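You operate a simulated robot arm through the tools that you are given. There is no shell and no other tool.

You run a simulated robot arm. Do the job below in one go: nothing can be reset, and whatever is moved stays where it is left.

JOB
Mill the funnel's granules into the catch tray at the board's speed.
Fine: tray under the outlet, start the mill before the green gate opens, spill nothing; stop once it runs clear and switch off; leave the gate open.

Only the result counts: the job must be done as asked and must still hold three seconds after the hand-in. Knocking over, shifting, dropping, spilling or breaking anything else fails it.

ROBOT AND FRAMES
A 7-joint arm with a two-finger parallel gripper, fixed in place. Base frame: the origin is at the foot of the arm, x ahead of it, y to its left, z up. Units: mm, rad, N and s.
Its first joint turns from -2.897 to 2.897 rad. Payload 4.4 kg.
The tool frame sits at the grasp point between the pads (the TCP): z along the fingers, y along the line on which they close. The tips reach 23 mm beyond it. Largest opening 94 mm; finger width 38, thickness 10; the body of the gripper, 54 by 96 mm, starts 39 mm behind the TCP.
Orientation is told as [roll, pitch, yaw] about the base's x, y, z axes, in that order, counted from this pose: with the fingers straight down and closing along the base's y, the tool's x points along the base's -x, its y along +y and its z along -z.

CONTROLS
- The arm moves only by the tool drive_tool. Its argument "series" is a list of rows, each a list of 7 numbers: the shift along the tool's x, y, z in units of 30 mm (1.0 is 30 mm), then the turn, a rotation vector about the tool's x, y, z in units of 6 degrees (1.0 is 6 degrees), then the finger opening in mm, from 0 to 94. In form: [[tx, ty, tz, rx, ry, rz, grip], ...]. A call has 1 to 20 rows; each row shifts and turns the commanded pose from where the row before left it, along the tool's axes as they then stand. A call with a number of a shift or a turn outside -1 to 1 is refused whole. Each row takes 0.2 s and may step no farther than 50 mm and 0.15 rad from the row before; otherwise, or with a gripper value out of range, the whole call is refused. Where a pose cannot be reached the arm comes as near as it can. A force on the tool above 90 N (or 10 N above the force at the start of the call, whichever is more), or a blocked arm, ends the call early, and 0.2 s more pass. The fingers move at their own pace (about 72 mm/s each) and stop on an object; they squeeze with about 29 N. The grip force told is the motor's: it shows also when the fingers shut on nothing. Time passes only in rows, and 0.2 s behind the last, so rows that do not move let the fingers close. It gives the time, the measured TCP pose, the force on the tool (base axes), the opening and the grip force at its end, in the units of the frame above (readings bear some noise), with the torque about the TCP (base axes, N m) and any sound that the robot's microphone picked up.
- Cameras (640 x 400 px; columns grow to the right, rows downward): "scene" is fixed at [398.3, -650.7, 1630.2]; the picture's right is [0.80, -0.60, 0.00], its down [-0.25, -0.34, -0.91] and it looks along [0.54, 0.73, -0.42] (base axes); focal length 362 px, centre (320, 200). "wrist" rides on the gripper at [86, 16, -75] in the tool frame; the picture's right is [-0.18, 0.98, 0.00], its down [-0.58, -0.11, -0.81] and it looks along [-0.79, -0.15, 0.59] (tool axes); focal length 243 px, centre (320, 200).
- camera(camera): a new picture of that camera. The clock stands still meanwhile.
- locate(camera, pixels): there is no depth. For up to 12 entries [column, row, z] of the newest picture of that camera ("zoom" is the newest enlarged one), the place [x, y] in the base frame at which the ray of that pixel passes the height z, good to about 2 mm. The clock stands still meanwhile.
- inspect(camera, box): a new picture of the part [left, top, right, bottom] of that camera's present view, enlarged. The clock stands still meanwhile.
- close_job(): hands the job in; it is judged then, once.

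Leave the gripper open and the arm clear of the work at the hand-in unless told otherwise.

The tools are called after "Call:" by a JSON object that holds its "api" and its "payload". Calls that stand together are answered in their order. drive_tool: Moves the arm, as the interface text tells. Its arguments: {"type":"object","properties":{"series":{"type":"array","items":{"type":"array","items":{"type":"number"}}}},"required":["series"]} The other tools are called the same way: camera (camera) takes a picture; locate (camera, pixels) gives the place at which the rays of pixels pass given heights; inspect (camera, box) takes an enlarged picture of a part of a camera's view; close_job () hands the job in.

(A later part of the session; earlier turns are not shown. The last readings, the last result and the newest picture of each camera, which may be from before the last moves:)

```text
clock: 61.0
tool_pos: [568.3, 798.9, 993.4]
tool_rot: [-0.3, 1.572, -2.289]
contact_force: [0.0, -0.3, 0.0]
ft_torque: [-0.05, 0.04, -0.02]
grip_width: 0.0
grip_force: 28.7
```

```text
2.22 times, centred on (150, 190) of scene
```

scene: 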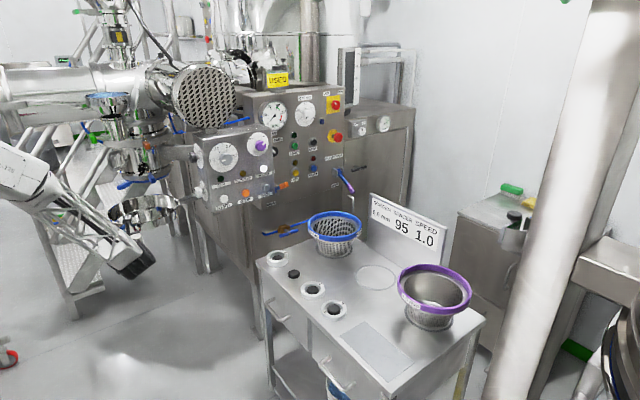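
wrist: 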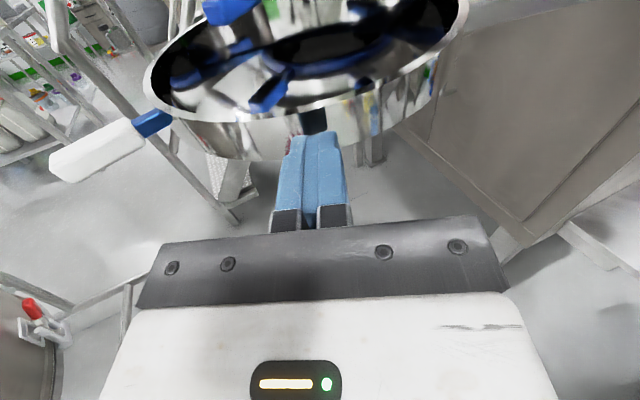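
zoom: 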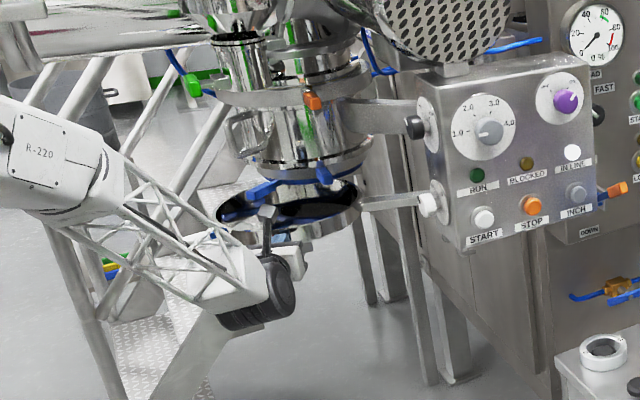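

About 80° done. Next to about 90°, then I'll check the alignment under the outlet.

Call:
{"api": "drive_tool", "payload": {"series": [[0, -0.183, 0.539, -0.375, 0, 0, 0], [0, -0.204, 0.531, -0.375, 0, 0, 0], [0, -0.225, 0.523, -0.375, 0, 0, 0], [0, -0.245, 0.513, -0.375, 0, 0, 0]]}}

Call:
{"api": "camera", "payload": {"camera": "wrist"}}

Call:
{"api": "inspect", "payload": {"camera": "scene", "box": [60, 100, 240, 280]}}

```text
clock: 62.0
tool_pos: [584.3, 818.3, 1000.2]
tool_rot: [0.058, 1.565, -2.004]
contact_force: [-0.2, -0.5, 2.0]
ft_torque: [-0.05, 0.04, 0.0]
grip_width: 0.0
grip_force: 28.9
out of reach, approached as far as the arm can: row 2, 3, 4
```

```text
taken
```

wrist: 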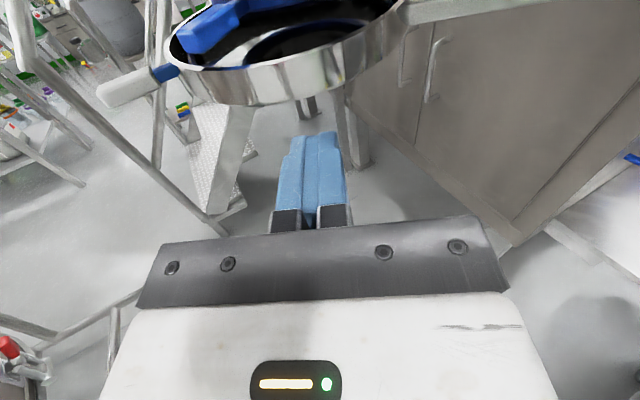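

```text
2.22 times, centred on (150, 190) of scene
```

zoom: 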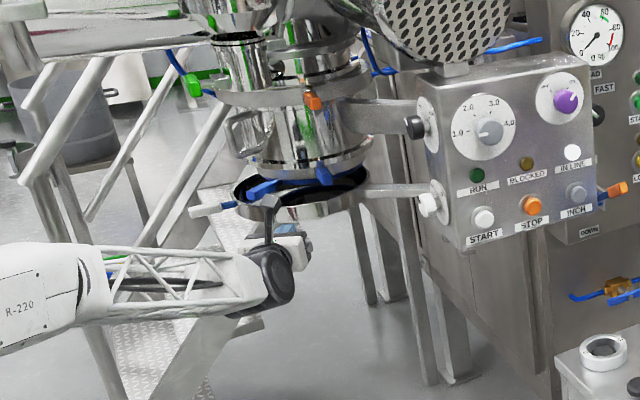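

The arm reached its limit here, but the tray swung on by itself ahead of the fingers. I'll check how it now sits under the outlet.

Call:
{"api": "inspect", "payload": {"camera": "wrist", "box": [80, 0, 440, 140]}}

Call:
{"api": "inspect", "payload": {"camera": "scene", "box": [100, 130, 196, 210]}}

```text
1.78 times, centred on (260, 70) of wrist
```

zoom: 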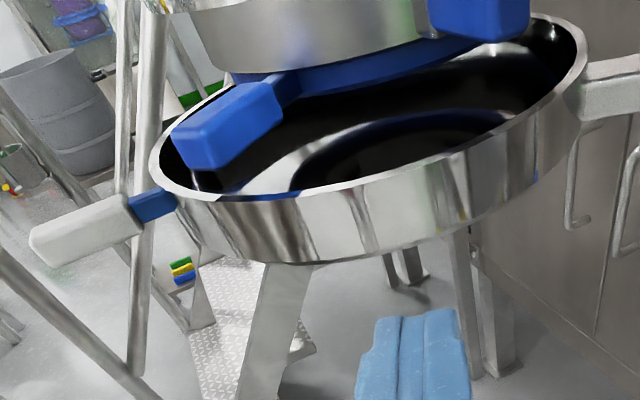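

```text
5.00 times, centred on (148, 170) of scene
```

zoom: 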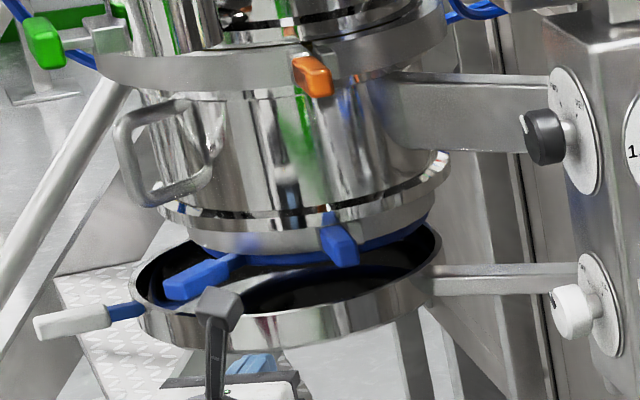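

I'll locate the handle tip, tray rim extremes and outlet ring edges in the scene view to compute the present swing angle.

Call:
{"api": "locate", "payload": {"camera": "scene", "pixels": [[92, 195, 988], [105.6, 193.8, 993], [110.6, 186, 1012], [172.6, 180, 1012], [141.6, 183, 1012], [122, 177, 1028], [169, 172, 1028], [145.6, 176, 1028]]}}

Call:
{"api": "locate", "payload": {"camera": "wrist", "pixels": [[97, 95, 988], [156, 77, 993], [163, 90, 1012], [411, 35, 1012], [175, 110, 1012], [250, 108, 1012], [350, 65, 1012], [245, 40, 1028]]}}

```text
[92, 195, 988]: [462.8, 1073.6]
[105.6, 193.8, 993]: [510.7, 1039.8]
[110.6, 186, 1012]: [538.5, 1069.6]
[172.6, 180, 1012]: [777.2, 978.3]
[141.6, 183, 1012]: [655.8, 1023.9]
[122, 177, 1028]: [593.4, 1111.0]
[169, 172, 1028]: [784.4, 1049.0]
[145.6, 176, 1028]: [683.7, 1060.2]
```

```text
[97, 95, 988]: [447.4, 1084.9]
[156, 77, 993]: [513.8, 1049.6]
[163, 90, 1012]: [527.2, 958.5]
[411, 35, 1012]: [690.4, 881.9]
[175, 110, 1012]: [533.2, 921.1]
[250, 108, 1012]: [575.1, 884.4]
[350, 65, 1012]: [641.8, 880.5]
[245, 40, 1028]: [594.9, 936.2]
```

The handle agrees in both views at about (455, 1079) tip and (512, 1045) root. To judge the alignment directly I'll back off and tilt the camera up for a clean level view of the outlet over the tray.

Call:
{"api": "drive_tool", "payload": {"series": [[0, 0, -1, 0, 0, 0, 0], [0, 0, -1, 0, 0, 0, 0], [0, 0, -1, 0, 0, 0, 0], [0, 0, -1, 0, 0, 0, 0], [0, 0, -1, 0, 0, 0, 0], [0, 0, 0, 0, 1, 0, 0], [0, 0, 0, 0, 1, 0, 0], [0, 0, 0, 0, 1, 0, 0], [0, 0, 0, 0, 1, 0, 0]]}}

Call:
{"api": "camera", "payload": {"camera": "wrist"}}

Call:
{"api": "inspect", "payload": {"camera": "wrist", "box": [200, 0, 440, 150]}}

Call:
{"api": "inspect", "payload": {"camera": "scene", "box": [84, 130, 212, 210]}}

```text
clock: 64.0
tool_pos: [555.5, 655.5, 1005.9]
tool_rot: [3.115, 1.163, 1.081]
contact_force: [0.6, -0.9, -0.5]
ft_torque: [-0.02, -0.01, -0.01]
grip_width: 0.0
grip_force: 28.6
out of reach, approached as far as the arm can: row 6, 7, 8, 9
```

```text
taken
```

wrist: 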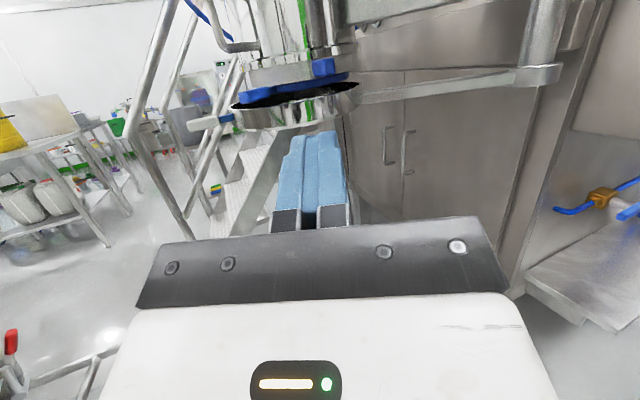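

```text
2.67 times, centred on (320, 75) of wrist
```

zoom: 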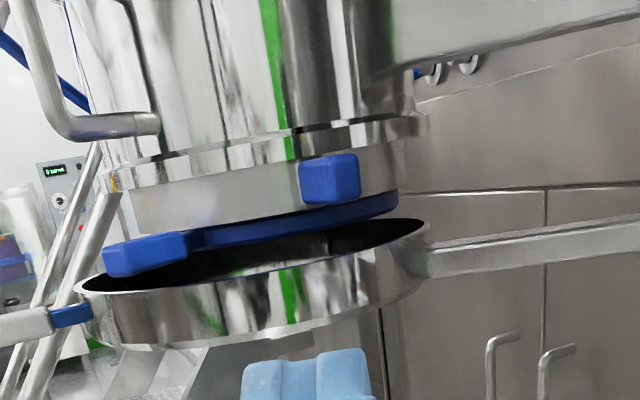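

```text
5.00 times, centred on (148, 170) of scene
```

zoom: 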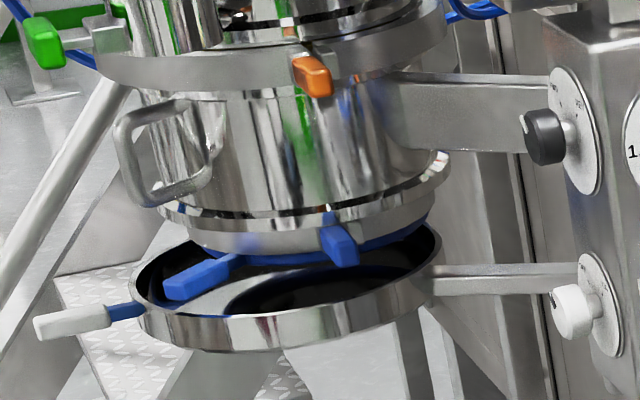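

This is a clear view: the tray sits under the outlet ring. I'll triangulate the front blue clamp, the side clamp end and the tray rim extremes to measure any residual offset.

Call:
{"api": "locate", "payload": {"camera": "wrist", "pixels": [[323.7, 75.7, 1010], [323.7, 75.7, 1040], [241, 103, 1010], [241, 103, 1040], [229.3, 106.9, 1000], [229.3, 106.9, 1015], [360.5, 84.4, 1000], [360.5, 84.4, 1015], [348.9, 76, 1020], [348.9, 76, 1035], [249, 92, 1020], [249, 92, 1035]]}}

Call:
{"api": "locate", "payload": {"camera": "scene", "pixels": [[152.5, 182.6, 1010], [152.5, 182.6, 1040], [118, 189, 1010], [118, 189, 1040], [110.6, 186.5, 1000], [110.6, 186.5, 1015], [172.4, 178.5, 1000], [172.4, 178.5, 1015], [169.5, 175, 1020], [169.5, 175, 1035]]}}

```text
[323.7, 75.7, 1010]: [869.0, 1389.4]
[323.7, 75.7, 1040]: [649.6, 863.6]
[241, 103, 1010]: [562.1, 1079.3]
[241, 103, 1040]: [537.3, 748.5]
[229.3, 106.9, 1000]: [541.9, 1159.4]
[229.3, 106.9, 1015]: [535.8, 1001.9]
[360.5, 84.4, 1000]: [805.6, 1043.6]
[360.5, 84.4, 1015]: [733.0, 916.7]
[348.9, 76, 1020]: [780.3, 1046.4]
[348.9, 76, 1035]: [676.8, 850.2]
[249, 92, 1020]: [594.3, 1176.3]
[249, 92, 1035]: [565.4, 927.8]
```

```text
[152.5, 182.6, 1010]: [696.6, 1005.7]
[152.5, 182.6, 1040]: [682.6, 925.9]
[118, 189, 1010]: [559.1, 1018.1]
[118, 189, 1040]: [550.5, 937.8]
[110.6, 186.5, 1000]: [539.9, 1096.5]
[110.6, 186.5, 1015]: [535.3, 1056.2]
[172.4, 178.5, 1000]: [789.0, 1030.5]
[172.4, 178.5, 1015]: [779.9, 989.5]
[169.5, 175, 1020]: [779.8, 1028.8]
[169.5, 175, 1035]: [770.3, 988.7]
```

The rough result: the tray centre is about (662, 1042) and the outlet perhaps 30–65 mm further in depth. I need a sharper look before deciding.

Call:
{"api": "inspect", "payload": {"camera": "wrist", "box": [215, 40, 375, 140]}}

Call:
{"api": "inspect", "payload": {"camera": "scene", "box": [104, 160, 184, 210]}}

```text
4.00 times, centred on (295, 90) of wrist
```

zoom: 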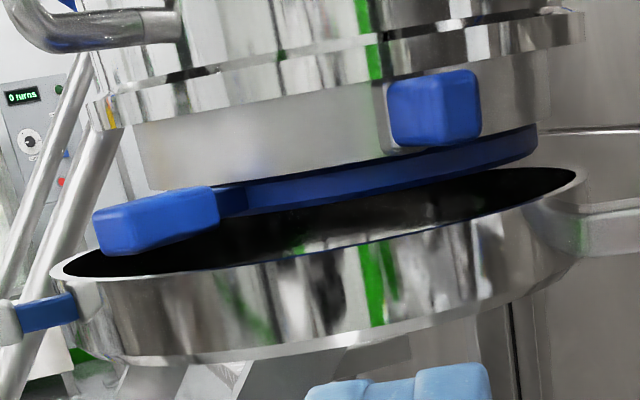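

```text
8.00 times, centred on (144, 185) of scene
```

zoom: 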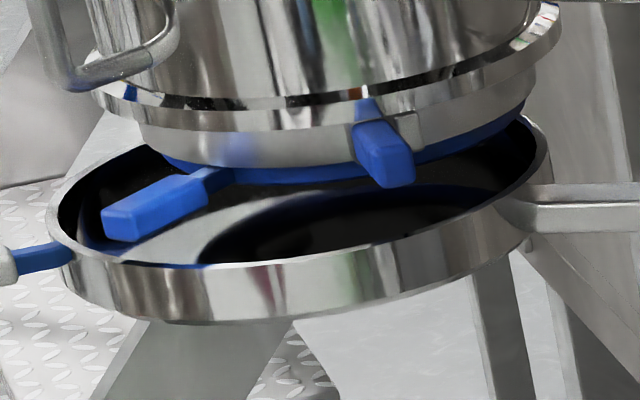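

From both views the ring centre lies about (58, 39) mm from the tray centre, so the tray needs roughly 65 mm more swing. Level fingers can't reach that far at this height, but tilted-down fingers should. I'll roll the gripper 180° so the camera goes to the underside and clear of the mill.

Call:
{"api": "drive_tool", "payload": {"series": [[0, 0, 0, 0, 0, -1, 0], [0, 0, 0, 0, 0, -1, 0], [0, 0, 0, 0, 0, -1, 0], [0, 0, 0, 0, 0, -1, 0], [0, 0, 0, 0, 0, -1, 0], [0, 0, 0, 0, 0, -1, 0], [0, 0, 0, 0, 0, -1, 0], [0, 0, 0, 0, 0, -1, 0], [0, 0, 0, 0, 0, -1, 0], [0, 0, 0, 0, 0, -1, 0], [0, 0, 0, 0, 0, -1, 0], [0, 0, 0, 0, 0, -1, 0], [0, 0, 0, 0, 0, -1, 0], [0, 0, 0, 0, 0, -1, 0], [0, 0, 0, 0, 0, -1, 0]]}}

Call:
{"api": "drive_tool", "payload": {"series": [[0, 0, 0, 0, 0, -1, 0], [0, 0, 0, 0, 0, -1, 0], [0, 0, 0, 0, 0, -1, 0], [0, 0, 0, 0, 0, -1, 0], [0, 0, 0, 0, 0, -1, 0], [0, 0, 0, 0, 0, -1, 0], [0, 0, 0, 0, 0, -1, 0], [0, 0, 0, 0, 0, -1, 0], [0, 0, 0, 0, 0, -1, 0], [0, 0, 0, 0, 0, -1, 0], [0, 0, 0, 0, 0, -1, 0], [0, 0, 0, 0, 0, -1, 0], [0, 0, 0, 0, 0, -1, 0], [0, 0, 0, 0, 0, -1, 0], [0, 0, 0, 0, 0, -1, 0]]}}

Call:
{"api": "camera", "payload": {"camera": "scene"}}

```text
clock: 67.2
tool_pos: [566.7, 645.2, 1009.8]
tool_rot: [1.981, -0.004, -0.48]
contact_force: [0.4, 0.0, -0.9]
ft_torque: [-0.02, -0.02, -0.01]
grip_width: 0.0
grip_force: 29.0
out of reach, approached as far as the arm can: row 1, 2
```

```text
clock: 70.4
tool_pos: [568.3, 644.7, 1009.4]
tool_rot: [-3.127, -1.161, -2.061]
contact_force: [0.0, -0.4, 0.3]
ft_torque: [0.0, -0.01, 0.0]
grip_width: 0.0
grip_force: 29.4
```

```text
taken
```

scene: 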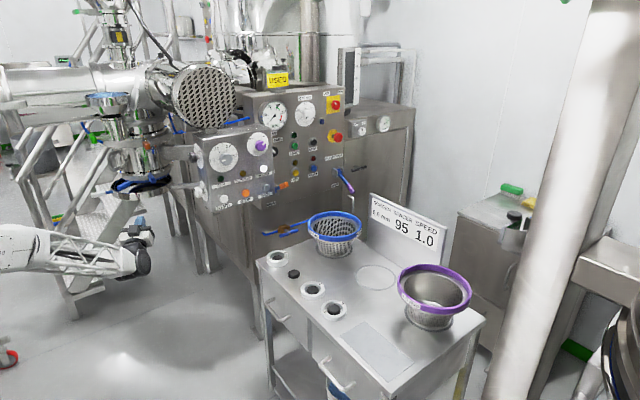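

Now I'll tilt the fingers down by 60° (to about 37° below level) and rise slightly.

Call:
{"api": "drive_tool", "payload": {"series": [[0, 0, 0, 0, 1, 0, 0], [0, 0, 0, 0, 1, 0, 0], [0, 0, 0, 0, 1, 0, 0], [0, 0, 0, 0, 1, 0, 0], [0, 0, 0, 0, 1, 0, 0], [0, 0, 0, 0, 1, 0, 0], [0, 0, 0, 0, 1, 0, 0], [0, 0, 0, 0, 1, 0, 0], [0, 0, 0, 0, 1, 0, 0], [0, 0, 0, 0, 1, 0, 0]]}}

Call:
{"api": "camera", "payload": {"camera": "scene"}}

Call:
{"api": "camera", "payload": {"camera": "wrist"}}

```text
clock: 72.6
tool_pos: [566.3, 645.4, 1008.7]
tool_rot: [0.0, -0.935, 1.08]
contact_force: [-0.3, 1.2, 0.2]
ft_torque: [0.0, 0.0, -0.01]
grip_width: 0.1
grip_force: 29.0
```

```text
taken
```

scene: 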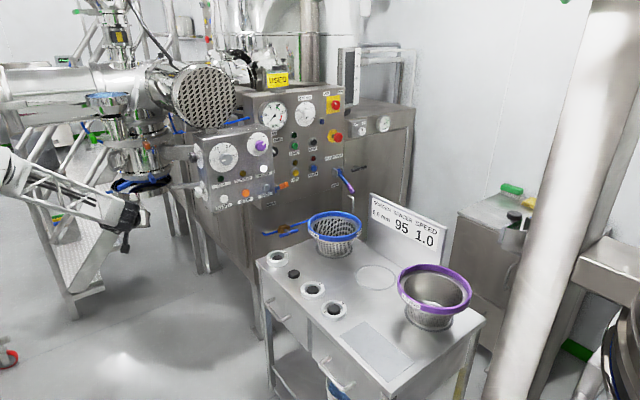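

```text
taken
```

wrist: 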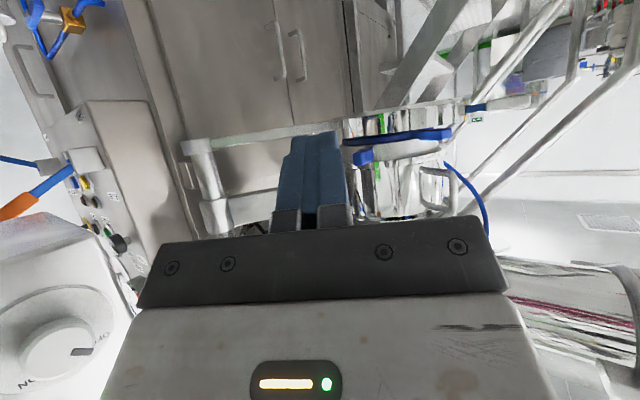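

The tilted orientation was reached (fingers 36° below level, heading (0.47, 0.88)). I'll approach the tray's near wall, stopping about 50 mm short, to test reach.

Call:
{"api": "drive_tool", "payload": {"series": [[-0.424, 0.38, 0.637, 0, 0, 0, 0], [-0.424, 0.38, 0.637, 0, 0, 0, 0], [-0.424, 0.38, 0.637, 0, 0, 0, 0], [-0.424, 0.38, 0.637, 0, 0, 0, 0], [-0.424, 0.38, 0.637, 0, 0, 0, 0], [-0.424, 0.38, 0.637, 0, 0, 0, 0], [-0.424, 0.38, 0.637, 0, 0, 0, 0], [-0.424, 0.38, 0.637, 0, 0, 0, 0]]}}

Call:
{"api": "camera", "payload": {"camera": "wrist"}}

Call:
{"api": "inspect", "payload": {"camera": "scene", "box": [60, 110, 220, 230]}}

```text
clock: 74.4
tool_pos: [571.1, 851.5, 1000.8]
tool_rot: [-0.001, -0.935, 1.082]
contact_force: [-0.2, -0.5, 0.8]
ft_torque: [0.0, 0.0, 0.03]
grip_width: 0.0
grip_force: 29.2
```

```text
taken
```

wrist: 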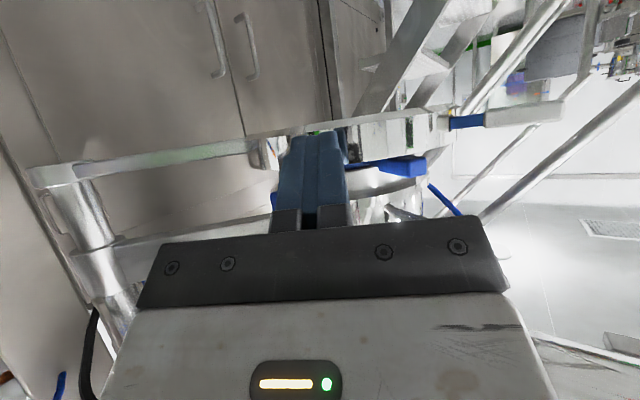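

```text
3.33 times, centred on (140, 170) of scene
```

zoom: 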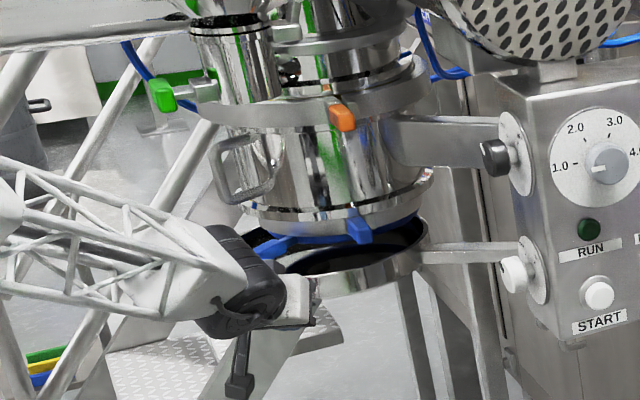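

Reach is fine here (1025 mm). I'll creep to contact with the tray wall.

Call:
{"api": "drive_tool", "payload": {"series": [[-0.184, 0.06, 0.25, 0, 0, 0, 0], [-0.184, 0.06, 0.25, 0, 0, 0, 0], [-0.184, 0.06, 0.25, 0, 0, 0, 0], [-0.184, 0.06, 0.25, 0, 0, 0, 0], [-0.184, 0.06, 0.25, 0, 0, 0, 0], [-0.184, 0.06, 0.25, 0, 0, 0, 0]]}}

Call:
{"api": "camera", "payload": {"camera": "wrist"}}

Call:
{"api": "inspect", "payload": {"camera": "scene", "box": [84, 140, 204, 220]}}

```text
clock: 75.8
tool_pos: [588.4, 904.5, 999.1]
tool_rot: [0.0, -0.937, 1.081]
contact_force: [0.2, -0.3, -0.1]
ft_torque: [-0.03, 0.03, 0.06]
grip_width: 0.0
grip_force: 28.3
```

```text
taken
```

wrist: 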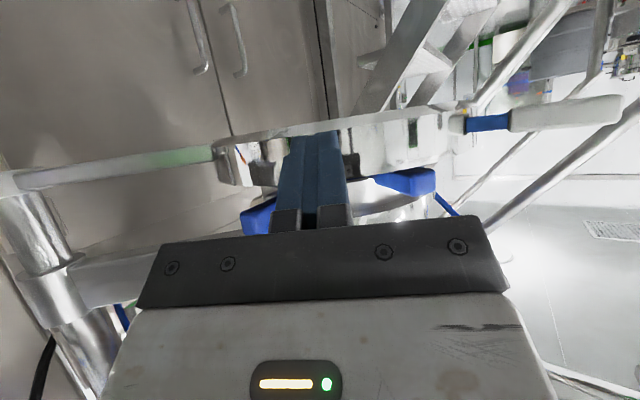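

```text
5.00 times, centred on (144, 180) of scene
```

zoom: 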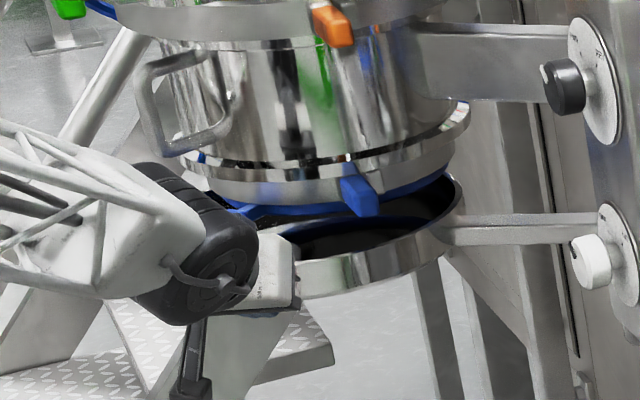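

No touch yet. I'll push slowly along the swing direction for 48 mm and watch the tray's right edge in the scene (now at px 172.6).

Call:
{"api": "drive_tool", "payload": {"series": [[-0.117, -0.033, 0.158, 0, 0, 0, 0], [-0.117, -0.033, 0.158, 0, 0, 0, 0], [-0.117, -0.033, 0.158, 0, 0, 0, 0], [-0.117, -0.033, 0.158, 0, 0, 0, 0], [-0.117, -0.033, 0.158, 0, 0, 0, 0], [-0.117, -0.033, 0.158, 0, 0, 0, 0], [-0.117, -0.033, 0.158, 0, 0, 0, 0], [-0.117, -0.033, 0.158, 0, 0, 0, 0]]}}

Call:
{"api": "camera", "payload": {"camera": "wrist"}}

Call:
{"api": "inspect", "payload": {"camera": "scene", "box": [84, 140, 204, 220]}}

```text
clock: 77.6
tool_pos: [617.4, 943.8, 999.6]
tool_rot: [0.0, -0.935, 1.08]
contact_force: [0.5, 0.0, 0.3]
ft_torque: [-0.02, 0.03, 0.01]
grip_width: 0.0
grip_force: 28.9
```

```text
taken
```

wrist: 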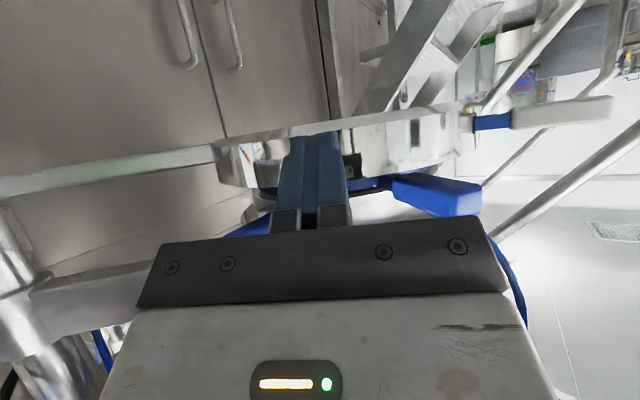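

```text
5.00 times, centred on (144, 180) of scene
```

zoom: 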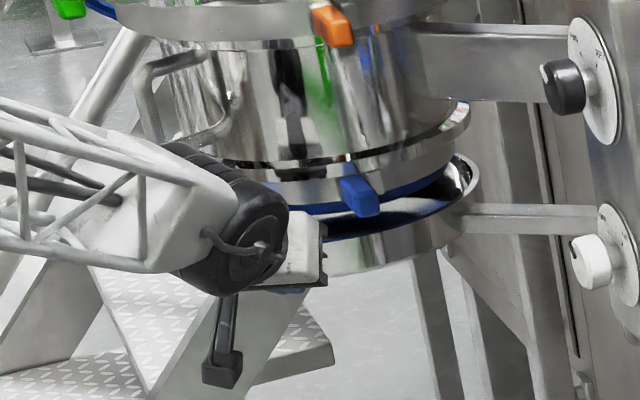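

The tray follows: its right edge moved to px 176.4, and the column alignment is nearly right. About 20 mm more in depth is needed, so I'll push 3 rows further.

Call:
{"api": "drive_tool", "payload": {"series": [[-0.117, -0.033, 0.158, 0, 0, 0, 0], [-0.117, -0.033, 0.158, 0, 0, 0, 0], [-0.117, -0.033, 0.158, 0, 0, 0, 0]]}}

Call:
{"api": "camera", "payload": {"camera": "wrist"}}

Call:
{"api": "inspect", "payload": {"camera": "scene", "box": [104, 150, 184, 200]}}

```text
clock: 78.4
tool_pos: [629.0, 957.7, 1001.4]
tool_rot: [-0.001, -0.934, 1.083]
contact_force: [-0.7, -0.1, 0.5]
ft_torque: [-0.01, 0.03, -0.01]
grip_width: 0.3
grip_force: 28.9
```

```text
taken
```

wrist: 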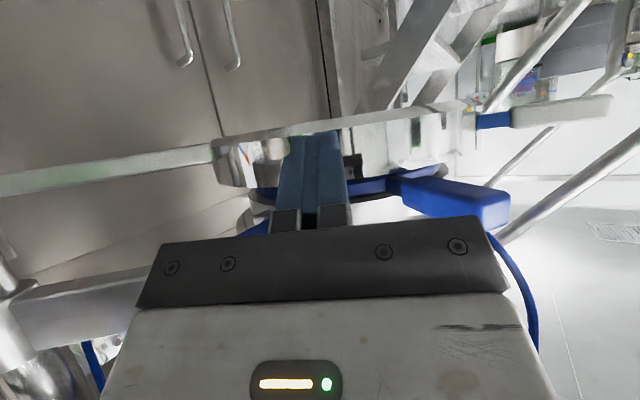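

```text
8.00 times, centred on (144, 175) of scene
```

zoom: 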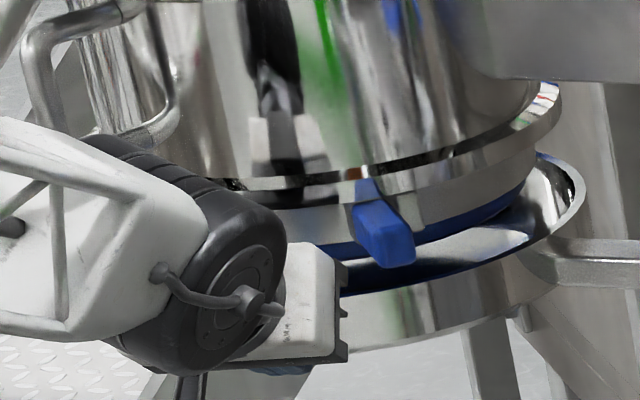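

The tray's right edge is at px 177.1. I'll back off along the finger axis and check the alignment in an unobstructed scene view.

Call:
{"api": "drive_tool", "payload": {"series": [[0, 0, -0.4, 0, 0, 0, 0], [0.4, 0, -0.6, 0, 0, 0, 0], [0.5, 0, -0.7, 0, 0, 0, 0], [0.5, 0, -0.7, 0, 0, 0, 0], [0.5, 0, -0.7, 0, 0, 0, 0], [0.5, 0, -0.7, 0, 0, 0, 0], [0.5, 0, -0.7, 0, 0, 0, 0], [0.5, 0, -0.7, 0, 0, 0, 0], [0.5, 0, -0.7, 0, 0, 0, 0]]}}

Call:
{"api": "inspect", "payload": {"camera": "scene", "box": [104, 150, 184, 200]}}

Call:
{"api": "camera", "payload": {"camera": "scene"}}

Call:
{"api": "camera", "payload": {"camera": "wrist"}}

```text
clock: 80.4
tool_pos: [528.5, 769.7, 1010.5]
tool_rot: [0.0, -0.935, 1.079]
contact_force: [0.3, 0.5, 0.7]
ft_torque: [0.02, 0.02, -0.02]
grip_width: 0.0
grip_force: 28.6
```

```text
8.00 times, centred on (144, 175) of scene
```

zoom: 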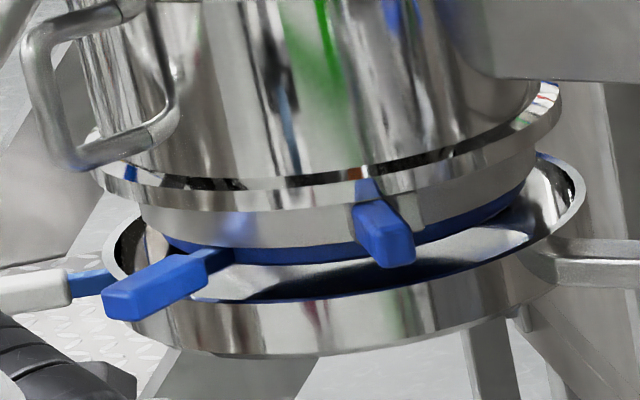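

```text
taken
```

scene: 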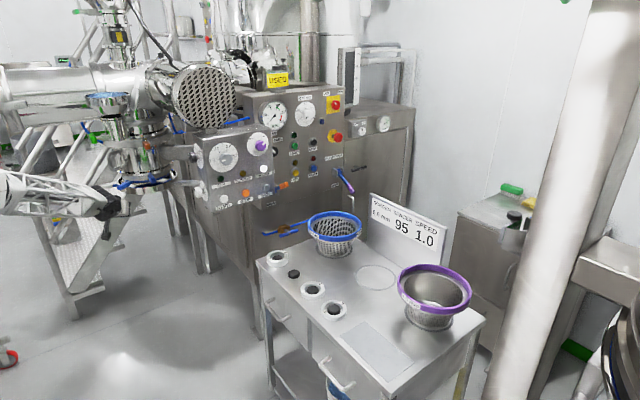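

```text
taken
```

wrist: 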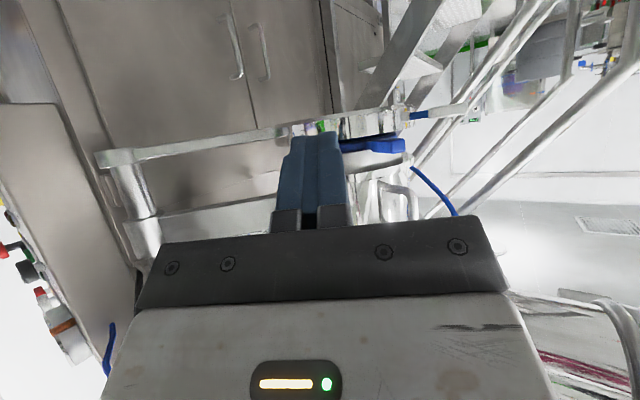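

Laterally the tray is centred (tray columns 105–585, ring 165–525 in the zoom). To judge depth I'll compare two wrist views from different bearings. The present left-hand one first.

Call:
{"api": "inspect", "payload": {"camera": "wrist", "box": [270, 80, 450, 220]}}

```text
2.86 times, centred on (360, 150) of wrist
```

zoom: 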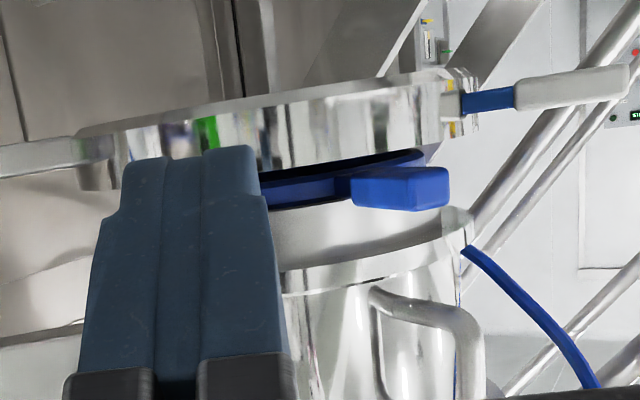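

The fingers hide one side. I'll yaw clockwise 18° so the mill clears the fingers.

Call:
{"api": "drive_tool", "payload": {"series": [[0, 0, 0, 0.805, 0, 0.593, 0], [0, 0, 0, 0.805, 0, 0.593, 0], [0, 0, 0, 0.805, 0, 0.593, 0], [0, 0, 0, 0.805, 0, 0.593, 0]]}}

Call:
{"api": "camera", "payload": {"camera": "wrist"}}

Call:
{"api": "inspect", "payload": {"camera": "wrist", "box": [340, 70, 580, 220]}}

```text
clock: 81.6
tool_pos: [523.7, 763.6, 1062.7]
tool_rot: [0.037, -0.986, 0.631]
contact_force: [0.1, 0.4, -1.8]
ft_torque: [0.03, -0.02, 0.01]
grip_width: 0.2
grip_force: 29.0
stopped in row 4: the arm was blocked; the commanded pose is now the measured one
```

```text
taken
```

wrist: 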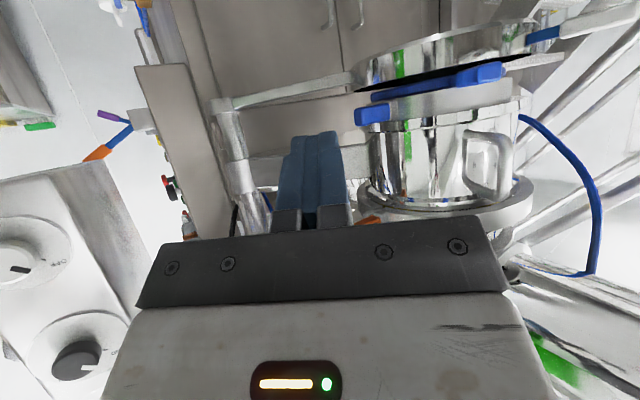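

```text
2.67 times, centred on (460, 145) of wrist
```

zoom: 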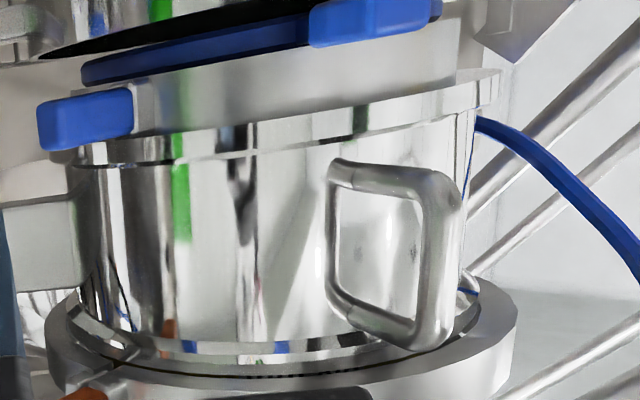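

The arm reported being blocked and the TCP rose to z = 1063. I'll check the scene for what it met.

Call:
{"api": "camera", "payload": {"camera": "scene"}}

Call:
{"api": "inspect", "payload": {"camera": "scene", "box": [0, 60, 200, 260]}}

```text
taken
```

scene: 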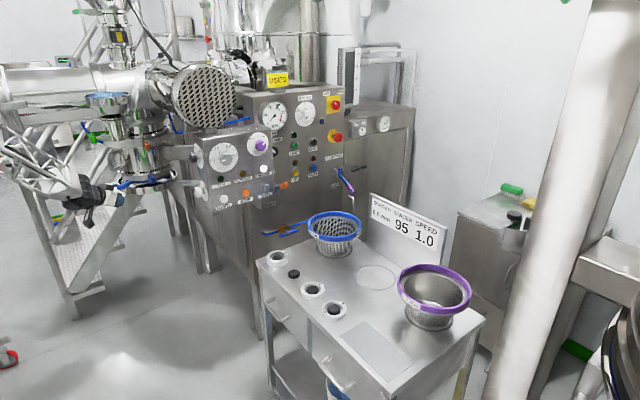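

```text
2.00 times, centred on (100, 160) of scene
```

zoom: 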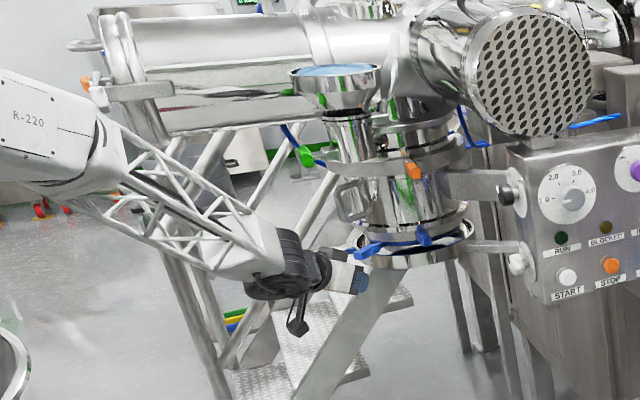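

The forearm swung round to come from the left; the tool force is nil. This bearing gives a good side view of the ring over the tray, so I'll enlarge it.

Call:
{"api": "inspect", "payload": {"camera": "wrist", "box": [330, 10, 570, 130]}}

Call:
{"api": "inspect", "payload": {"camera": "scene", "box": [104, 150, 184, 200]}}

```text
2.67 times, centred on (450, 70) of wrist
```

zoom: 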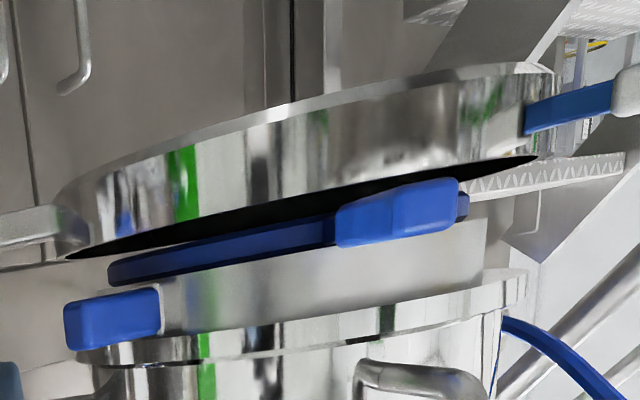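

```text
8.00 times, centred on (144, 175) of scene
```

zoom: 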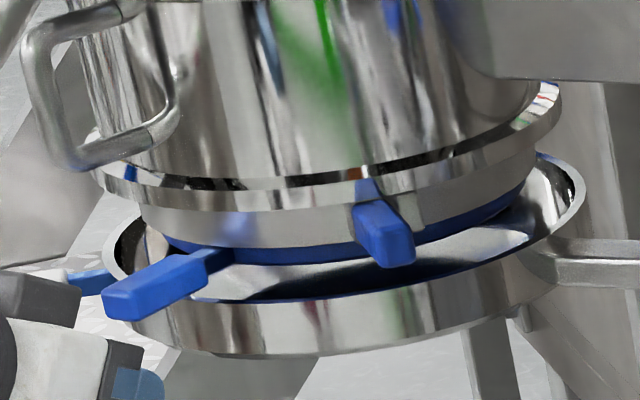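

From this bearing and the scene I estimate the tray may be 10–20 mm past centre, still covering the outlet with margin. I'll measure the ends of ring and tray more accurately.

Call:
{"api": "inspect", "payload": {"camera": "wrist", "box": [340, 80, 420, 130]}}

Call:
{"api": "inspect", "payload": {"camera": "wrist", "box": [470, 40, 550, 110]}}

Call:
{"api": "inspect", "payload": {"camera": "scene", "box": [112, 165, 144, 190]}}

Call:
{"api": "inspect", "payload": {"camera": "scene", "box": [152, 160, 184, 185]}}

```text
8.00 times, centred on (380, 105) of wrist
```

zoom: 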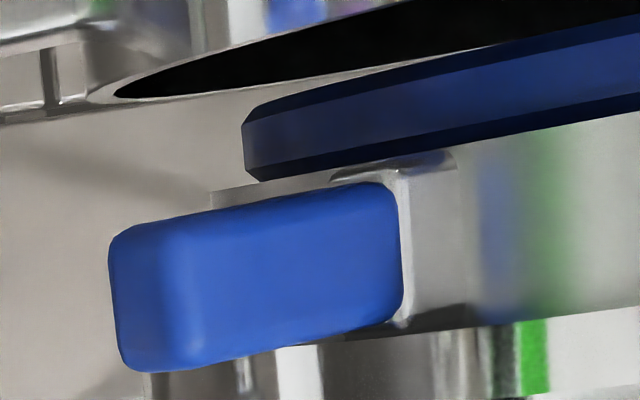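

```text
5.71 times, centred on (510, 75) of wrist
```

zoom: 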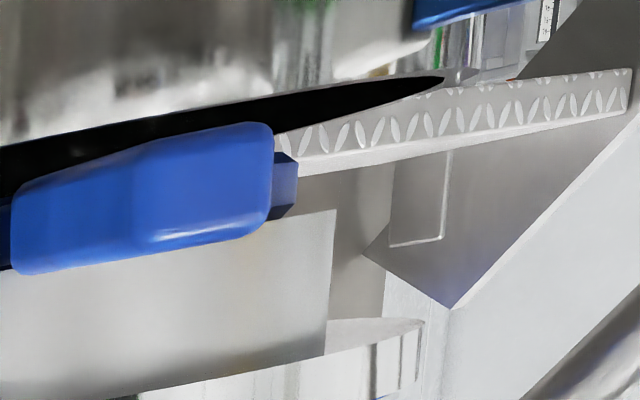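

```text
16.00 times, centred on (128, 178) of scene
```

zoom: 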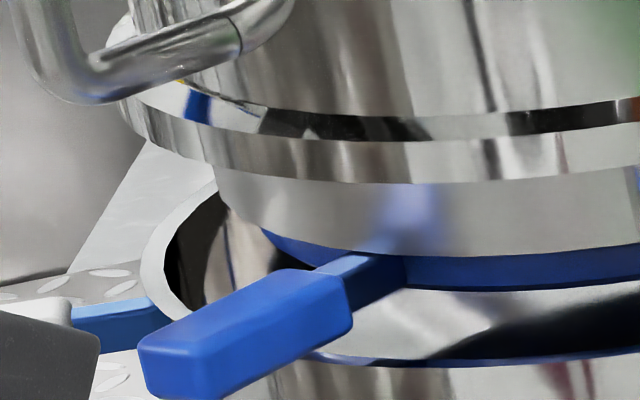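

```text
16.00 times, centred on (168, 172) of scene
```

zoom: 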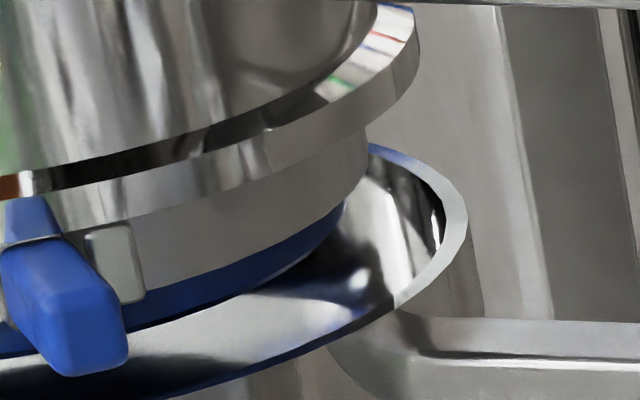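

Accounting for perspective, the tray is centred under the outlet to within about 8 mm. The tray is done. Next is the START button. I'll retreat from the mill while turning the fingers back towards +y.

Call:
{"api": "drive_tool", "payload": {"series": [[0.217, -0.54, -0.33, 0, 0, 0, 0], [0.217, -0.54, -0.33, -0.834, 0, -0.552, 0], [0.217, -0.54, -0.33, -0.834, 0, -0.552, 0], [0.217, -0.54, -0.33, -0.834, 0, -0.552, 0], [0.217, -0.54, -0.33, -0.834, 0, -0.552, 0]]}}

Call:
{"api": "camera", "payload": {"camera": "scene"}}

```text
clock: 82.8
tool_pos: [539.9, 684.1, 1064.4]
tool_rot: [0.077, -1.008, 0.932]
contact_force: [-0.7, -0.1, -1.1]
ft_torque: [-0.02, -0.12, -0.02]
grip_width: 0.0
grip_force: 29.1
out of reach, approached as far as the arm can: row 4, 5
```

```text
taken
```

scene: 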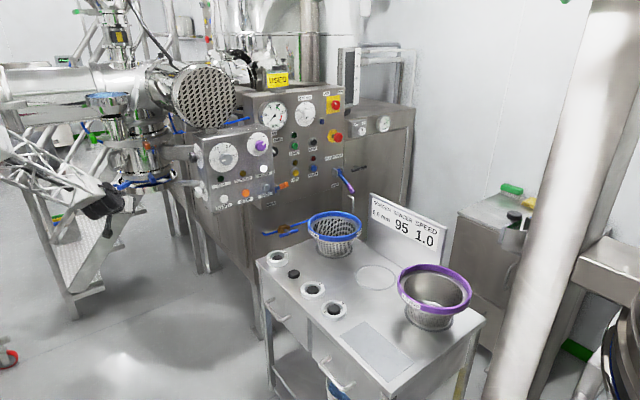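

The arm is in a less dexterous posture. I'll raise and retreat, where it has more freedom.

Call:
{"api": "drive_tool", "payload": {"series": [[-0.277, -0.397, -0.807, 0, 0, 0, 0], [-0.277, -0.397, -0.807, 0, 0, 0, 0], [-0.277, -0.397, -0.807, 0, 0, 0, 0], [-0.277, -0.397, -0.807, 0, 0, 0, 0], [-0.277, -0.397, -0.807, 0, 0, 0, 0], [-0.277, -0.397, -0.807, 0, 0, 0, 0]]}}

Call:
{"api": "camera", "payload": {"camera": "scene"}}

```text
clock: 84.2
tool_pos: [552.4, 563.0, 1181.3]
tool_rot: [0.024, -1.005, 1.002]
contact_force: [0.0, -0.1, -0.6]
ft_torque: [0.0, 0.03, 0.01]
grip_width: 0.1
grip_force: 29.1
```

```text
taken
```

scene: 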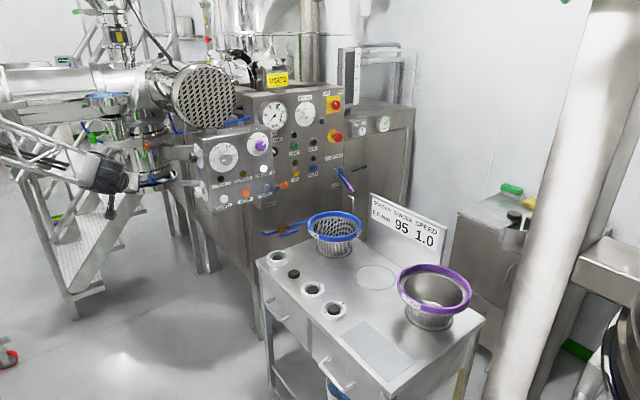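

Good, the posture is recovering. I'll continue retreating in -y while yawing to face +y.

Call:
{"api": "drive_tool", "payload": {"series": [[0.45, -0.54, -0.71, -0.844, 0, -0.536, 0], [0.47, -0.46, -0.74, -0.844, 0, -0.536, 0], [0.49, -0.37, -0.77, -0.844, 0, -0.536, 0], [0.51, -0.27, -0.8, -0.844, 0, -0.536, 0], [0.53, -0.15, -0.83, -0.844, 0, -0.536, 0], [0.535, 0, -0.844, 0, 0, 0, 0]]}}

Call:
{"api": "camera", "payload": {"camera": "scene"}}

```text
clock: 85.6
tool_pos: [556.0, 384.3, 1179.8]
tool_rot: [0.016, -1.013, 1.529]
contact_force: [-0.4, 0.0, 0.7]
ft_torque: [0.0, 0.02, 0.02]
grip_width: 0.3
grip_force: 28.8
```

```text
taken
```

scene: 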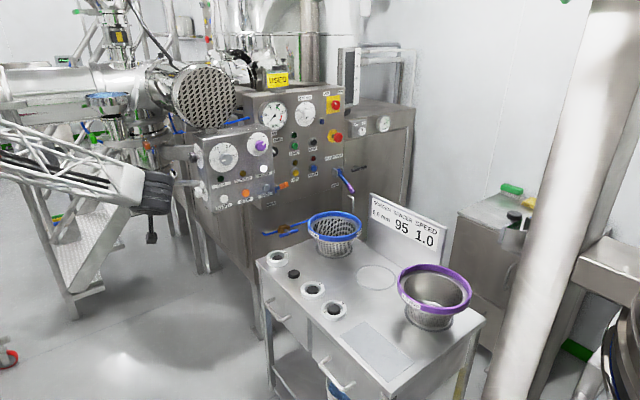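

Now I'll level the fingers (tilt up 32°) and correct the small yaw.

Call:
{"api": "drive_tool", "payload": {"series": [[0, 0, 0, 0, -1, 0, 0], [0, 0, 0, 0, -1, 0, 0], [0, 0, 0, 0, -1, 0, 0], [0, 0, 0, 0, -1, 0, 0], [0, 0, 0, 0, -1, 0, 0], [0, 0, 0, -0.4, -0.33, 0, 0]]}}

Call:
{"api": "camera", "payload": {"camera": "scene"}}

Call:
{"api": "camera", "payload": {"camera": "wrist"}}

```text
clock: 87.0
tool_pos: [555.7, 382.2, 1180.7]
tool_rot: [1.717, -1.56, -0.127]
contact_force: [0.5, 0.2, 0.1]
ft_torque: [-0.02, -0.02, -0.03]
grip_width: 0.0
grip_force: 28.8
```

```text
taken
```

scene: 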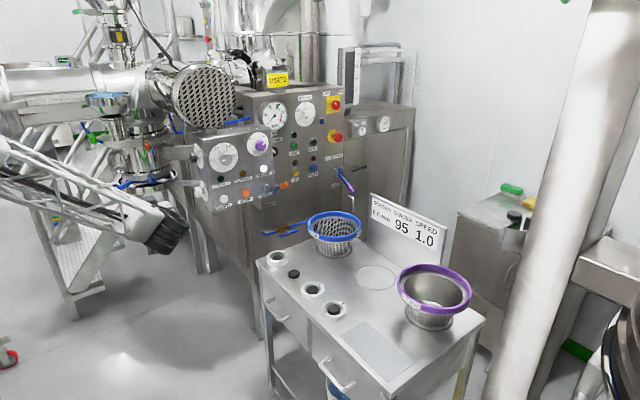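

```text
taken
```

wrist: 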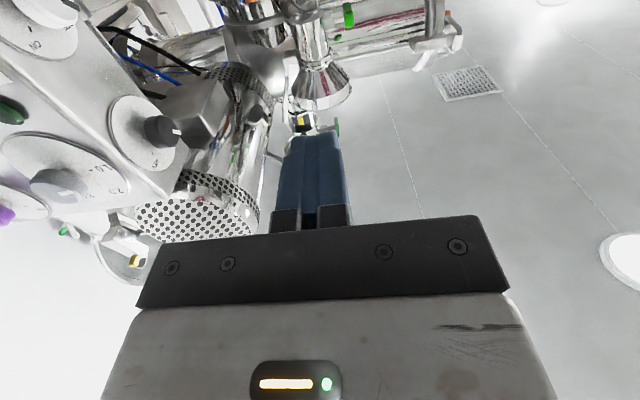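

Level again. I'll move across to in front of START (about (825, 340, 1092)).

Call:
{"api": "drive_tool", "payload": {"series": [[0, -0.3, -0.9, 0, 0, 0, 0], [0.3, -0.87, -0.06, 0, 0, 0, 0], [0.3, -0.87, -0.06, 0, 0, 0, 0], [0.3, -0.87, -0.06, 0, 0, 0, 0], [0.3, -0.87, -0.06, 0, 0, 0, 0], [0.3, -0.87, -0.06, 0, 0, 0, 0], [0.3, -0.87, -0.06, 0, 0, 0, 0], [0.3, -0.87, -0.06, 0, 0, 0, 0], [0.3, -0.87, -0.06, 0, 0, 0, 0], [0.3, -0.87, -0.06, 0, 0, 0, 0], [0.25, -0.87, -0.06, 0, 0, 0, 0]]}}

Call:
{"api": "camera", "payload": {"camera": "wrist"}}

Call:
{"api": "camera", "payload": {"camera": "scene"}}

```text
clock: 89.4
tool_pos: [825.4, 345.2, 1088.5]
tool_rot: [1.547, -1.562, 0.044]
contact_force: [-0.1, -0.2, -0.4]
ft_torque: [-0.02, -0.01, 0.01]
grip_width: 0.0
grip_force: 28.7
```

```text
taken
```

wrist: 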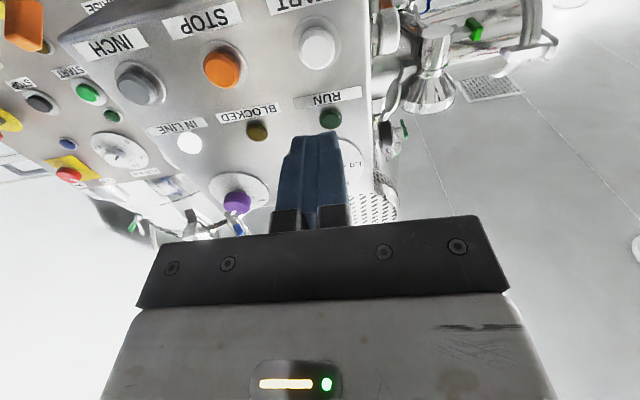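

```text
taken
```

scene: 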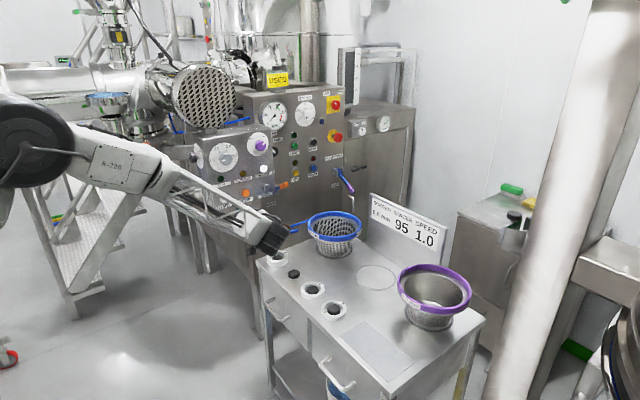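

START's white cap is at wrist px (318, 47), STOP at (222, 67). I'll locate their rays.

Call:
{"api": "locate", "payload": {"camera": "wrist", "pixels": [[318, 47, 1080], [318, 47, 1090], [318, 47, 1100], [222, 67, 1080], [222, 67, 1090], [222, 67, 1100]]}}

Call:
{"api": "inspect", "payload": {"camera": "wrist", "box": [180, 0, 400, 140]}}

```text
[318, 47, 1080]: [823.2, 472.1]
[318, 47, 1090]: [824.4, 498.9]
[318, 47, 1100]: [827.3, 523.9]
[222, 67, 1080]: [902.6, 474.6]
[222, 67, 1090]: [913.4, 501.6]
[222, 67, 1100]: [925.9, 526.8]
```

```text
2.86 times, centred on (290, 70) of wrist
```

zoom: 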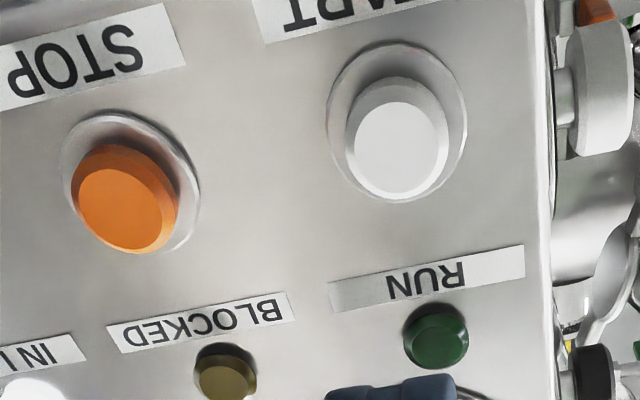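

START sits at about (825, 490, 1090). I'll advance to about 12 mm short of it, then press in small steps.

Call:
{"api": "drive_tool", "payload": {"series": [[0, 0, 0.9, 0, 0, 0, 0], [0, 0, 0.9, 0, 0, 0, 0], [0, 0, 0.9, 0, 0, 0, 0], [0, 0, 0.7, 0, 0, 0, 0], [0, 0, 0.1, 0, 0, 0, 0], [0, 0, 0.1, 0, 0, 0, 0]]}}

Call:
{"api": "inspect", "payload": {"camera": "wrist", "box": [200, 40, 440, 190]}}

```text
clock: 90.8
tool_pos: [823.0, 451.7, 1087.1]
tool_rot: [1.56, -1.561, 0.026]
contact_force: [-0.2, -0.8, -1.0]
ft_torque: [0.01, 0.0, -0.04]
grip_width: 0.0
grip_force: 29.0
```

```text
2.67 times, centred on (320, 115) of wrist
```

zoom: 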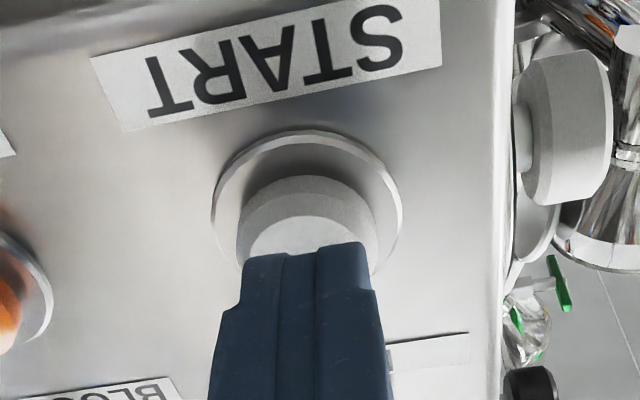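

Fingertips are right in front of START. I'll press in 3 mm steps.

Call:
{"api": "drive_tool", "payload": {"series": [[0, 0, 0.1, 0, 0, 0, 0], [0, 0, 0.1, 0, 0, 0, 0], [0, 0, 0.1, 0, 0, 0, 0], [0, 0, 0.1, 0, 0, 0, 0]]}}

Call:
{"api": "inspect", "payload": {"camera": "scene", "box": [192, 130, 288, 210]}}

Call:
{"api": "inspect", "payload": {"camera": "wrist", "box": [200, 40, 440, 190]}}

```text
clock: 91.8
tool_pos: [822.6, 463.5, 1087.6]
tool_rot: [1.581, -1.56, 0.006]
contact_force: [-0.5, -2.2, 0.7]
ft_torque: [0.02, -0.02, 0.01]
grip_width: 0.1
grip_force: 29.0
```

```text
5.00 times, centred on (240, 170) of scene
```

zoom: 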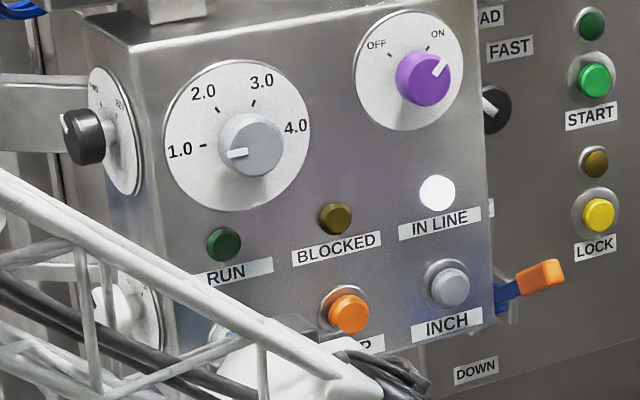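

```text
2.67 times, centred on (320, 115) of wrist
```

zoom: 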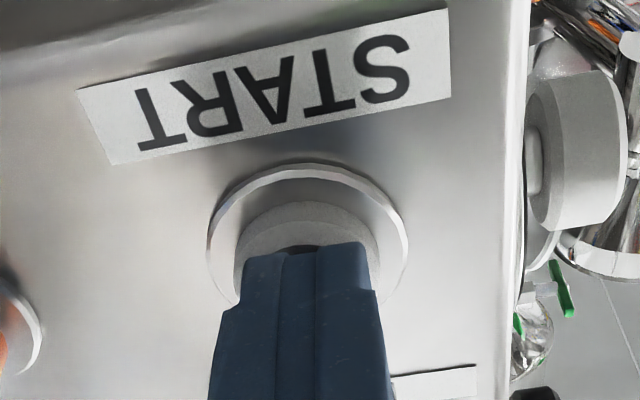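

Contact is just beginning (-2 N). I'll press further.

Call:
{"api": "drive_tool", "payload": {"series": [[0, 0, 0.1, 0, 0, 0, 0], [0, 0, 0.1, 0, 0, 0, 0]]}}

Call:
{"api": "inspect", "payload": {"camera": "scene", "box": [192, 130, 288, 210]}}

```text
clock: 92.4
tool_pos: [823.3, 468.4, 1088.1]
tool_rot: [1.607, -1.562, -0.021]
contact_force: [-10.3, -36.3, 3.6]
ft_torque: [-0.09, -0.03, 0.16]
grip_width: 0.0
grip_force: 28.5
heard: click
```

```text
5.00 times, centred on (240, 170) of scene
```

zoom: 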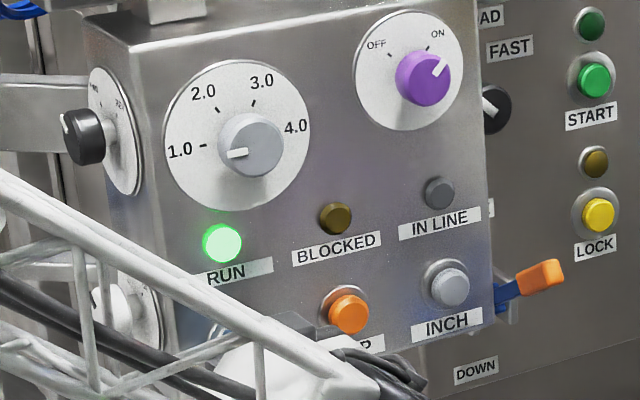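

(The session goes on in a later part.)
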